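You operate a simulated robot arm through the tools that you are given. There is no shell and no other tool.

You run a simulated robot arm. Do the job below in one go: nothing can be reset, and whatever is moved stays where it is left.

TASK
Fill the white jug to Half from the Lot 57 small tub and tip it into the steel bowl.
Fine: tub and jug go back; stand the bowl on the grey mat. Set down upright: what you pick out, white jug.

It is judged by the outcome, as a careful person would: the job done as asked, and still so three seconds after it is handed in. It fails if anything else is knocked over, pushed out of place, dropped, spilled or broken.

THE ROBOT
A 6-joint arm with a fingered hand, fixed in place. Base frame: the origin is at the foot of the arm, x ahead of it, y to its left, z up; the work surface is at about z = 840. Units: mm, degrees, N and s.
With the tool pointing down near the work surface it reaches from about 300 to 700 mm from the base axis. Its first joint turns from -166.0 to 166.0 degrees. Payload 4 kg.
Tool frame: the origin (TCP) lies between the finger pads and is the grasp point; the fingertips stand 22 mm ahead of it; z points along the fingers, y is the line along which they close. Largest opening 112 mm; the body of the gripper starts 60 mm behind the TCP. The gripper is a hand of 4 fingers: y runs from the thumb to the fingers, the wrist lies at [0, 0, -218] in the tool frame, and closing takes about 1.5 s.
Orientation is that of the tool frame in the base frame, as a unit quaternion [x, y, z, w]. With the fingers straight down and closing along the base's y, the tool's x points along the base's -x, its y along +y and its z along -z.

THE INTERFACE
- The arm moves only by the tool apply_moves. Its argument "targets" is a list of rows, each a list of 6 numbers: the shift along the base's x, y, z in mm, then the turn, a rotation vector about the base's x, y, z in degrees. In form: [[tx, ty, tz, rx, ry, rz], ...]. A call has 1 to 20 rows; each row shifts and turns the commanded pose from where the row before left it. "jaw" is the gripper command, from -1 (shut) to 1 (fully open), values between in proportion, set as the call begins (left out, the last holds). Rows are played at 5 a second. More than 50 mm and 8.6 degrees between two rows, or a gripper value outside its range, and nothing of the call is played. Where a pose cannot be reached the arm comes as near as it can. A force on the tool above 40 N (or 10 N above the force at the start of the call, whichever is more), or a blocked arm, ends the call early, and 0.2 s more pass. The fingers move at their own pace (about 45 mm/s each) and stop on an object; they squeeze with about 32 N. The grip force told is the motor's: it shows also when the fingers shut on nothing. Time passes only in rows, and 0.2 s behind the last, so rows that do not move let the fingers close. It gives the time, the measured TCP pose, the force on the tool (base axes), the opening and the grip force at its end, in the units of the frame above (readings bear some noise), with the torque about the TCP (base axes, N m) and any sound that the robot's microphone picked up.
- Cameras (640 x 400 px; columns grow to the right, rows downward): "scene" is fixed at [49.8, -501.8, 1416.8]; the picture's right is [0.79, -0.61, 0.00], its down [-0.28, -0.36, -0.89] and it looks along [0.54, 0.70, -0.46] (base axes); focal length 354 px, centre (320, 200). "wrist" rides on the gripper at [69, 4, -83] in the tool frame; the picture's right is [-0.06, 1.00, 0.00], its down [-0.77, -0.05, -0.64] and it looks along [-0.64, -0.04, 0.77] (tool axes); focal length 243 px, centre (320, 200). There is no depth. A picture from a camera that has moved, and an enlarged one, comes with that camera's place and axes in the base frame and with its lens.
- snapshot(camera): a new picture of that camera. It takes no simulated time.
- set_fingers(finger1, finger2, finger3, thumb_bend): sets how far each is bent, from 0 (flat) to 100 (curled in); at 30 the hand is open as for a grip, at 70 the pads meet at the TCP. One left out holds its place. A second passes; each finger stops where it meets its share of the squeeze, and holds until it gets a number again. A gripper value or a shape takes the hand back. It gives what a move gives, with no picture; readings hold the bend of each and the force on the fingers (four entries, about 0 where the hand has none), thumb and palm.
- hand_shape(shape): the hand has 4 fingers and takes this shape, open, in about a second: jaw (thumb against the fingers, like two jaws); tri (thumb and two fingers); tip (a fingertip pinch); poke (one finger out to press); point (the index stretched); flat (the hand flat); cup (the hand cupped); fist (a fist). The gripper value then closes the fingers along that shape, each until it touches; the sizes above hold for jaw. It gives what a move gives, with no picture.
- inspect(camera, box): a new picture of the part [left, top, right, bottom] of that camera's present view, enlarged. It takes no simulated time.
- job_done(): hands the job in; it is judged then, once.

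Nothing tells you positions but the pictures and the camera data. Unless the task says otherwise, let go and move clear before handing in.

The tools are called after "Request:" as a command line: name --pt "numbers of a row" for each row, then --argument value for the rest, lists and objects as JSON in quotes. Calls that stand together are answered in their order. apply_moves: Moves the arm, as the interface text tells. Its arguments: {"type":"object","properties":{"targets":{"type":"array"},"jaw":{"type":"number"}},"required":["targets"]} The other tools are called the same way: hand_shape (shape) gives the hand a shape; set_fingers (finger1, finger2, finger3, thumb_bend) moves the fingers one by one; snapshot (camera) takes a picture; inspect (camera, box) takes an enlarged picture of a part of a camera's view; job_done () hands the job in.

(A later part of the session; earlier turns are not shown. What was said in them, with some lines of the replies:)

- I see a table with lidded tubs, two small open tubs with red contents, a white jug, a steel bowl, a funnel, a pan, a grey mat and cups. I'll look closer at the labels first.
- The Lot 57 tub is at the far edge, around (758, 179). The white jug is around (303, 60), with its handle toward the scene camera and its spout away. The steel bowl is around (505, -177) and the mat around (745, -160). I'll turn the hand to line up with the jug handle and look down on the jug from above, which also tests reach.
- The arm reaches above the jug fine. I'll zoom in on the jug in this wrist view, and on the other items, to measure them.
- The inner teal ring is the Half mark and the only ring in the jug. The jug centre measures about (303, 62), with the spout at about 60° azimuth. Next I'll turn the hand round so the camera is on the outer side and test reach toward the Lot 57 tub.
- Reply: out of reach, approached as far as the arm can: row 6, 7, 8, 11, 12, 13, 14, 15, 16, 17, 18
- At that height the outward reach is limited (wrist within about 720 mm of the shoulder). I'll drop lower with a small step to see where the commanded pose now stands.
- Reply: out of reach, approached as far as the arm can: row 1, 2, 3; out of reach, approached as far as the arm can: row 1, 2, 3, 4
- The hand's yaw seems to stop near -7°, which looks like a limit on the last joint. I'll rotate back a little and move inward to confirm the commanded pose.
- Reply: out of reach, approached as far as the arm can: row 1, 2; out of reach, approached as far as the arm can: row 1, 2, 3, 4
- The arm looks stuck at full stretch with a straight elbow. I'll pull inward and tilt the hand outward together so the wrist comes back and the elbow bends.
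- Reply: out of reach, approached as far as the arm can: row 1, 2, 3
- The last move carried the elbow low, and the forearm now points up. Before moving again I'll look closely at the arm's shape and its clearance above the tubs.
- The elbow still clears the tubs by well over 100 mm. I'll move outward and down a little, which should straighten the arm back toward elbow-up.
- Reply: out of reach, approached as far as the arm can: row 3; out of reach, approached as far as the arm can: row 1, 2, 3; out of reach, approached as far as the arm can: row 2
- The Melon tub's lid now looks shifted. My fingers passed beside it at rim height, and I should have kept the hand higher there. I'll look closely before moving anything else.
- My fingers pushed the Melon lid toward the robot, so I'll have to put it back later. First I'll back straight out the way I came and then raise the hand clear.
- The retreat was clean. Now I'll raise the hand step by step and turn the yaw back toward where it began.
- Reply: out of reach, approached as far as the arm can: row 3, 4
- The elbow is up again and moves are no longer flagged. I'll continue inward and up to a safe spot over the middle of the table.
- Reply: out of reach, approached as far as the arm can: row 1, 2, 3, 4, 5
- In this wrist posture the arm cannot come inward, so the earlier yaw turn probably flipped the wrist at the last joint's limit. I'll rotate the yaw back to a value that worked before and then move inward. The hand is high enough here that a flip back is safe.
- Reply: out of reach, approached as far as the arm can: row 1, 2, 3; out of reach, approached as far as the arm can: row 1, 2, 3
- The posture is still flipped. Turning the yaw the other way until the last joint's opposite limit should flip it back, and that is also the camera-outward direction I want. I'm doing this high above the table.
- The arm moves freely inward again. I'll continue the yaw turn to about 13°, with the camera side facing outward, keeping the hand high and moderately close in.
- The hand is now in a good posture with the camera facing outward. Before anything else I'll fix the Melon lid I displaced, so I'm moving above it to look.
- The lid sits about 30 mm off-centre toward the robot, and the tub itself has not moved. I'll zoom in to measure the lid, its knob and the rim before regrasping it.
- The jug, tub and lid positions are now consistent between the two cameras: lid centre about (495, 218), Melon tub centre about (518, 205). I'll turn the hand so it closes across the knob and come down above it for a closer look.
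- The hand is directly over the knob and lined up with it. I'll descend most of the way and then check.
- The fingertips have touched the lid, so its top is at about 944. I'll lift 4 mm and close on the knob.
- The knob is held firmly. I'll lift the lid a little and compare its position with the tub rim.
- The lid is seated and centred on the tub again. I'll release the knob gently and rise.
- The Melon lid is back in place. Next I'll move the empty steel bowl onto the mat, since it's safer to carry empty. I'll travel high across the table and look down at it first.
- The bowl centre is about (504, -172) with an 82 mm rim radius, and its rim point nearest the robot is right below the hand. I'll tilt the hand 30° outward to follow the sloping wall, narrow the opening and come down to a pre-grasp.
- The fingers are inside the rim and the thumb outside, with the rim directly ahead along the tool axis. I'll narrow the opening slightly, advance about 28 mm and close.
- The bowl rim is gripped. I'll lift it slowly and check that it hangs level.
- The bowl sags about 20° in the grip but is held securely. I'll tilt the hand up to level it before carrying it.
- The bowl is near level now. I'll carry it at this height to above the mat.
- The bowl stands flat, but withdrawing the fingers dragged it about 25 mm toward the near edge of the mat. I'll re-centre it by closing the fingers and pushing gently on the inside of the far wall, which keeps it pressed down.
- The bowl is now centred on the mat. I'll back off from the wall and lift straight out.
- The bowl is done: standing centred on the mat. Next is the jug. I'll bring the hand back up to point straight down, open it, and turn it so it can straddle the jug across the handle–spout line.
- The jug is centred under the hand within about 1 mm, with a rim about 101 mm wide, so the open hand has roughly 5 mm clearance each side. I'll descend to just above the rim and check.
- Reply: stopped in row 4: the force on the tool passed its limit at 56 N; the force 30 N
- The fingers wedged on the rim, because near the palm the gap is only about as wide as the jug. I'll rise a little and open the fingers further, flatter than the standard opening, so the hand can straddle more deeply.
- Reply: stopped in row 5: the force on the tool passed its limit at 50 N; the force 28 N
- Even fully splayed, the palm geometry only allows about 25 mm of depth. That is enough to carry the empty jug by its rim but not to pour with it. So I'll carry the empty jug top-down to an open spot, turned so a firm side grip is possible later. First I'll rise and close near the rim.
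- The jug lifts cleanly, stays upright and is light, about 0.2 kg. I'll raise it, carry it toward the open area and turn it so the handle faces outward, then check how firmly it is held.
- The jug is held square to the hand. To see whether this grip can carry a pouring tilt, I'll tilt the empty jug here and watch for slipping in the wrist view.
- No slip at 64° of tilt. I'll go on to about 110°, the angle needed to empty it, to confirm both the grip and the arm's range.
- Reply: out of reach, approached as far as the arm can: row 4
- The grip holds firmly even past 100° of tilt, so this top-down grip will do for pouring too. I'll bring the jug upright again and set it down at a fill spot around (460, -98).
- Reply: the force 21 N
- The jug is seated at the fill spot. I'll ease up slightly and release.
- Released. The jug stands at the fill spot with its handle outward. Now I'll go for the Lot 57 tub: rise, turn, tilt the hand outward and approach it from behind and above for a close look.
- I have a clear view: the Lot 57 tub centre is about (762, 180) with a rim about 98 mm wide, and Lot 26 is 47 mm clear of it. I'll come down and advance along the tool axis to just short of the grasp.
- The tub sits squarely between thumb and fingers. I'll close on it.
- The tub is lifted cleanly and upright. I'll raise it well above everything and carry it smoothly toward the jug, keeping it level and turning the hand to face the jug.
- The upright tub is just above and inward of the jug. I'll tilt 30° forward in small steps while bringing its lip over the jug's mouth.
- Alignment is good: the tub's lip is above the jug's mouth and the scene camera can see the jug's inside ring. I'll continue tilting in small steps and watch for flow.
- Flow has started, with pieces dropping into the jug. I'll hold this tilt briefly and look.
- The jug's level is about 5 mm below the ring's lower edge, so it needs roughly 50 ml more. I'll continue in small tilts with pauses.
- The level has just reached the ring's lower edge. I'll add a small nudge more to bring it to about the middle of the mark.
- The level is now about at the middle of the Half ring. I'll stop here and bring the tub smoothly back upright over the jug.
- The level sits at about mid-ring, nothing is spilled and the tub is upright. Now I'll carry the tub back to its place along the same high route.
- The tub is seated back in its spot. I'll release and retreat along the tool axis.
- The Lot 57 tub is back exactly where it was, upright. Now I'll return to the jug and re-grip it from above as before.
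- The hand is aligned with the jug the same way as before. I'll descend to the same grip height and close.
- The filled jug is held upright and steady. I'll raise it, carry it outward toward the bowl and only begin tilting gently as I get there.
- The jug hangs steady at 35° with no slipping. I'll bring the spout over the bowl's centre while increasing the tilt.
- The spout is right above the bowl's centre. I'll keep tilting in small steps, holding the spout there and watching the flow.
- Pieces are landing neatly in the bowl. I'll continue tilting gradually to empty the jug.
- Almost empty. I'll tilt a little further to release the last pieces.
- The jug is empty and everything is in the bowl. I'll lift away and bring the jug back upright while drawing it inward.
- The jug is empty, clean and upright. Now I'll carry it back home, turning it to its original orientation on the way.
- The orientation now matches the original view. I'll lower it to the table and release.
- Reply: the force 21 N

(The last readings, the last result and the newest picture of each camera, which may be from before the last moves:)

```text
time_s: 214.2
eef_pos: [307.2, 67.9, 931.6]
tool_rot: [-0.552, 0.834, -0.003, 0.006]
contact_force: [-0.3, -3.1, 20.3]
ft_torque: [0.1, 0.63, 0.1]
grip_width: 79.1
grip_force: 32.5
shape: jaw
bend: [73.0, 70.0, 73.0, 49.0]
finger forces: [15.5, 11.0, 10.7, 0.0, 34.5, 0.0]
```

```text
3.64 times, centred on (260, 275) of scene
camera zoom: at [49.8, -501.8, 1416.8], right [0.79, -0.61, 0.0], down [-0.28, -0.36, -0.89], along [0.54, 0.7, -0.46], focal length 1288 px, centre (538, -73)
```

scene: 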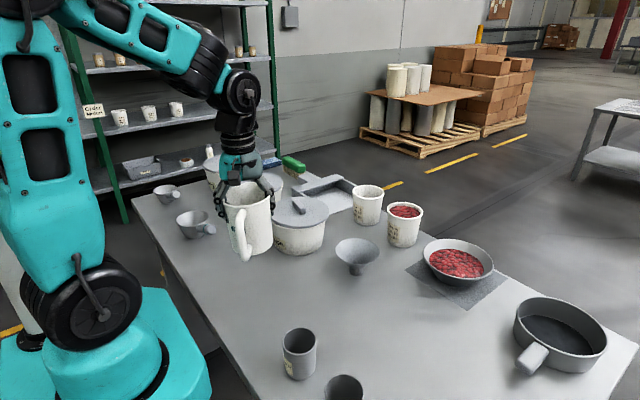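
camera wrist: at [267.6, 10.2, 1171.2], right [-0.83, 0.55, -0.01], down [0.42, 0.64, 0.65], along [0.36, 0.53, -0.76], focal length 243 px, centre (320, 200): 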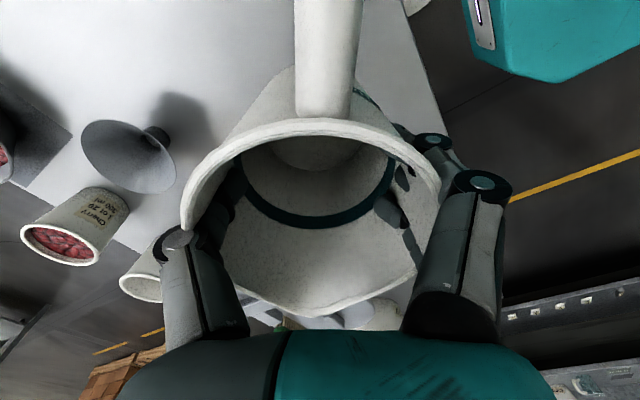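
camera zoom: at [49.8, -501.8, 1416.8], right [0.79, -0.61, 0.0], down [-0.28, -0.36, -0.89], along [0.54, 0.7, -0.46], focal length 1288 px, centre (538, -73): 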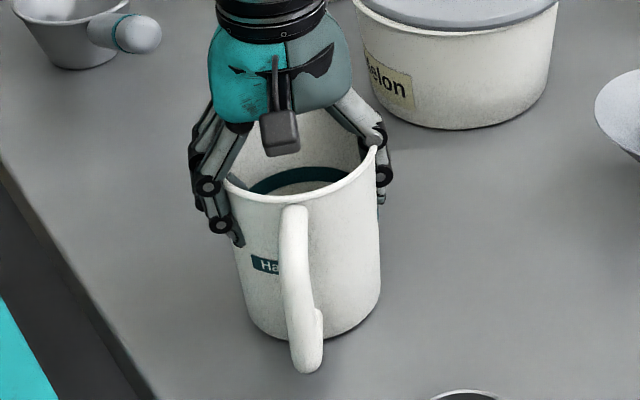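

Request:
apply_moves --pt "0 0 1.2 0 0 0" --pt "0 0 0 0 0 0"

Request:
apply_moves --pt "0 0 0 0 0 0" --pt "0 0 0 0 0 0" --pt "0 0 0 0 0 0" --pt "0 0 0 0 0 0" --pt "0 0 0 0 0 0" --pt "0 0 0 0 0 0" --pt "0 0 0 0 0 0" --jaw 1

Request:
snapshot --camera "wrist"

Request:
inspect --camera "scene" --box '[200, 220, 320, 330]'

```text
time_s: 214.8
eef_pos: [305.7, 68.2, 931.3]
tool_rot: [-0.553, 0.833, -0.004, 0.005]
contact_force: [0.0, -1.9, 7.2]
ft_torque: [0.03, 0.26, 0.06]
grip_width: 79.3
grip_force: 31.6
shape: jaw
bend: [73.0, 70.0, 73.0, 49.0]
finger forces: [14.5, 11.4, 10.7, 0.1, 31.5, 0.0]
```

```text
time_s: 216.4
eef_pos: [305.8, 66.6, 932.2]
tool_rot: [-0.553, 0.833, -0.003, 0.004]
contact_force: [0.6, -0.2, 0.7]
ft_torque: [0.0, -0.02, 0.01]
grip_width: 112.1
grip_force: 0.0
shape: jaw
bend: [30.0, 30.0, 30.0, 30.0]
finger forces: [0.1, 0.0, 0.1, 0.0, 0.2, 0.0]
```

```text
taken
camera wrist: at [274.3, 6.4, 1015.0], right [-0.89, 0.45, -0.01], down [0.34, 0.69, 0.65], along [0.3, 0.57, -0.76], focal length 243 px, centre (320, 200)
```

wrist: 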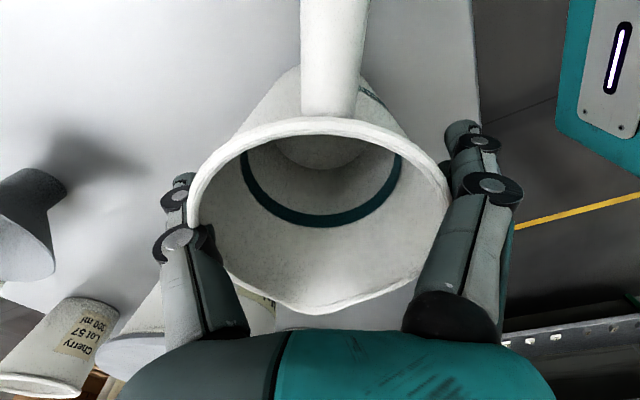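

```text
3.64 times, centred on (260, 275) of scene
camera zoom: at [49.8, -501.8, 1416.8], right [0.79, -0.61, 0.0], down [-0.28, -0.36, -0.89], along [0.54, 0.7, -0.46], focal length 1288 px, centre (538, -73)
```

zoom: 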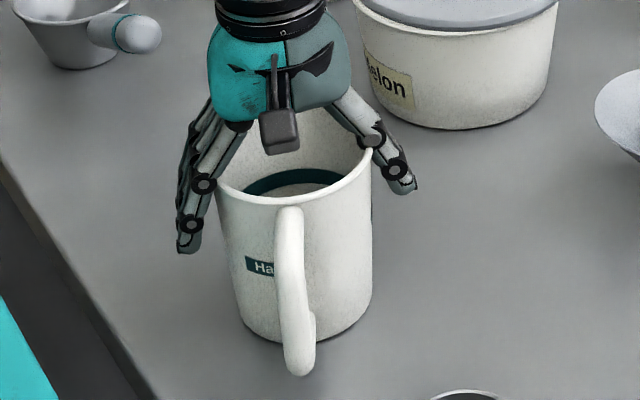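

The jug is back home, upright and in its original orientation. I'll raise the hand straight up, clear of everything.

Request:
apply_moves --pt "0 0 8 0 0 0" --pt "0 0 12 0 0 0" --pt "0 0 20 0 0 0" --pt "0 0 30 0 0 0" --pt "0 0 40 0 0 0" --pt "0 0 40 0 0 0" --pt "0 0 40 0 0 0" --pt "0 0 40 0 0 0" --pt "0 0 30 0 0 0" --pt "0 0 0 0 0 0"

Request:
snapshot --camera "scene"

Request:
inspect --camera "scene" --box '[200, 220, 320, 330]'

Request:
inspect --camera "scene" --box '[370, 190, 550, 330]'

Request:
snapshot --camera "wrist"

```text
time_s: 218.6
eef_pos: [306.5, 66.9, 1190.4]
tool_rot: [-0.552, 0.833, -0.004, 0.006]
contact_force: [0.0, 0.0, -0.3]
ft_torque: [0.01, 0.01, 0.02]
grip_width: 112.2
grip_force: 0.1
shape: jaw
bend: [30.0, 30.0, 30.0, 30.0]
finger forces: [0.0, 0.1, 0.0, 0.1, 0.0, 0.1]
```

```text
taken
```

scene: 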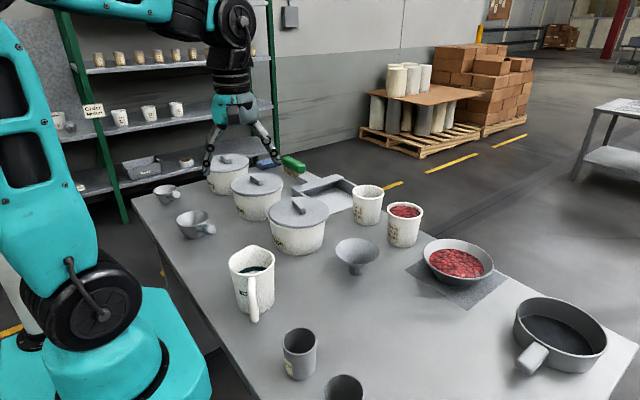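

```text
3.64 times, centred on (260, 275) of scene
camera zoom: at [49.8, -501.8, 1416.8], right [0.79, -0.61, 0.0], down [-0.28, -0.36, -0.89], along [0.54, 0.7, -0.46], focal length 1288 px, centre (538, -73)
```

zoom: 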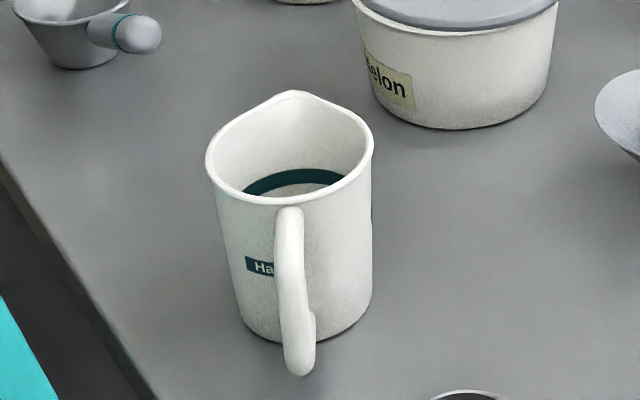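

```text
2.86 times, centred on (460, 260) of scene
camera zoom: at [49.8, -501.8, 1416.8], right [0.79, -0.61, 0.0], down [-0.28, -0.36, -0.89], along [0.54, 0.7, -0.46], focal length 1012 px, centre (-80, 29)
```

zoom: 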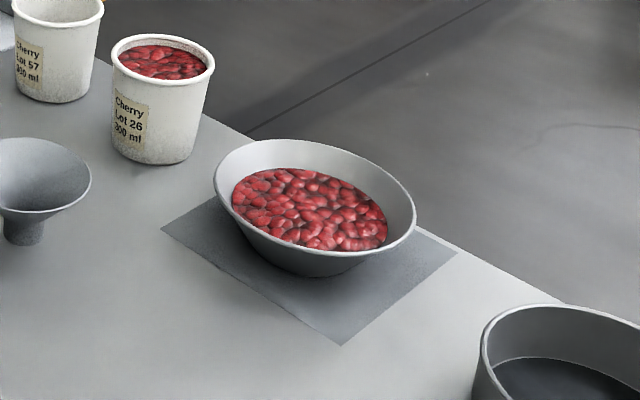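

```text
taken
camera wrist: at [275.1, 5.6, 1273.2], right [-0.89, 0.45, -0.01], down [0.34, 0.69, 0.65], along [0.3, 0.57, -0.76], focal length 243 px, centre (320, 200)
```

wrist: 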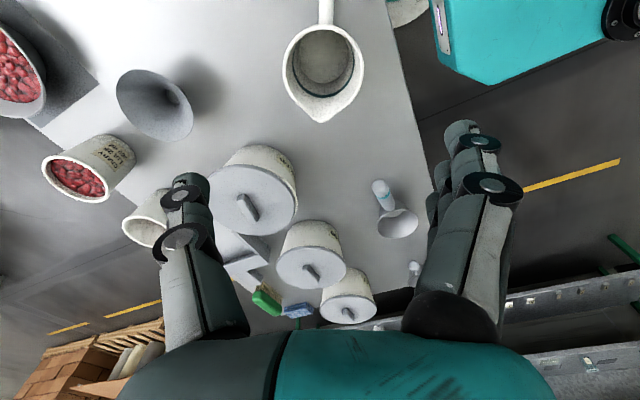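

Everything looks in place. Before handing in, I'll take a last close look at the Melon lid, the table for stray pieces, and the other items.

Request:
inspect --camera "scene" --box '[140, 130, 360, 270]'

Request:
inspect --camera "scene" --box '[250, 180, 350, 265]'

Request:
inspect --camera "scene" --box '[260, 250, 460, 400]'

Request:
inspect --camera "wrist" --box '[190, 130, 390, 330]'

```text
2.86 times, centred on (250, 200) of scene
camera zoom: at [49.8, -501.8, 1416.8], right [0.79, -0.61, 0.0], down [-0.28, -0.36, -0.89], along [0.54, 0.7, -0.46], focal length 1012 px, centre (520, 200)
```

zoom: 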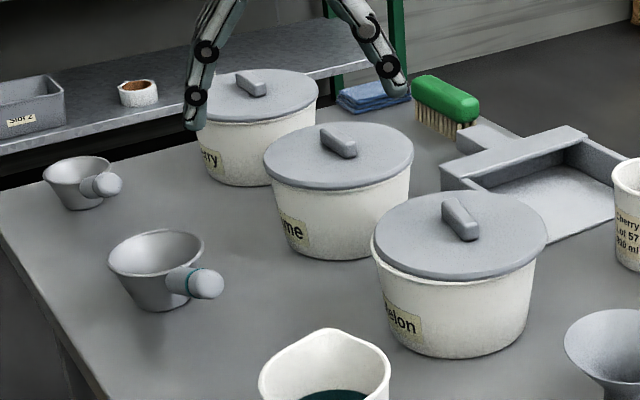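

```text
4.71 times, centred on (300, 222) of scene
camera zoom: at [49.8, -501.8, 1416.8], right [0.79, -0.61, 0.0], down [-0.28, -0.36, -0.89], along [0.54, 0.7, -0.46], focal length 1667 px, centre (414, 94)
```

zoom: 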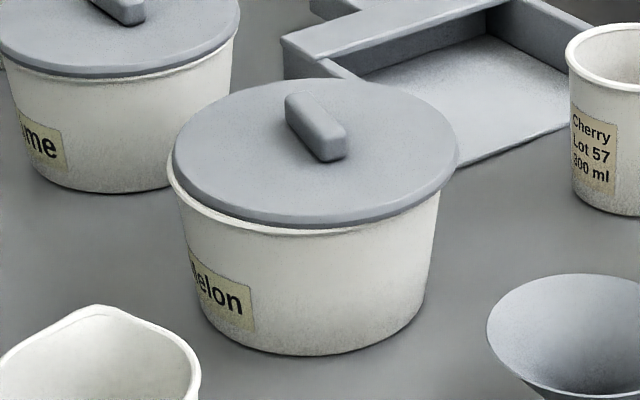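

```text
2.67 times, centred on (360, 325) of scene
camera zoom: at [49.8, -501.8, 1416.8], right [0.79, -0.61, 0.0], down [-0.28, -0.36, -0.89], along [0.54, 0.7, -0.46], focal length 945 px, centre (213, -133)
```

zoom: 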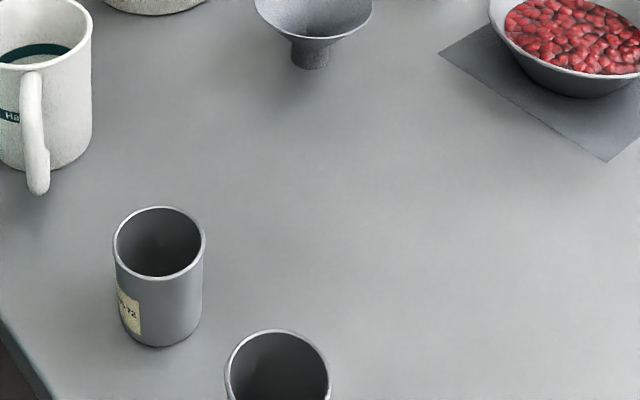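

```text
2.00 times, centred on (290, 230) of wrist
camera zoom: at [275.1, 5.6, 1273.2], right [-0.89, 0.45, -0.01], down [0.34, 0.69, 0.65], along [0.3, 0.57, -0.76], focal length 485 px, centre (380, 140)
```

zoom: 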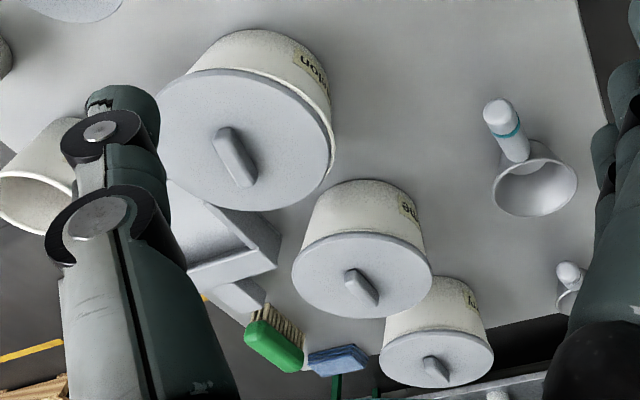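

All the checks look good:
- **Jug:** back in its original place, empty and upright.
- **Lot 57 tub:** back in its spot, upright.
- **Steel bowl:** standing on the grey mat with the half-jug of cherries in it.
- **Table:** no stray pieces and no other item displaced. The Melon lid I bumped is back on its tub, a few millimetres off centre.
- **Hand:** open and well clear.

I'm handing in the job.

Request:
job_done

```text
The job is handed in.
```

The job is done and handed in. The half-jug of Lot 57 cherries is in the steel bowl, and the bowl is standing on the grey mat.

- **Filling:** I poured from the Lot 57 tub until the white jug's level sat at about the middle of the Half ring, then tipped it all into the bowl. The jug came out empty, and I saw no spilled pieces.
- **Put back:** The tub and the jug are both upright and back in place. The jug is within about 3 mm of where it started, facing the same way.
- **One mishap:** Early on, my fingers pushed the Melon tub's lid partly off. I lifted it by the knob and set it back on. The tub is covered again, but the lid sits about 3 to 6 mm off centre and is turned slightly from how it was.

Nothing else on the table looked moved in the final pictures.
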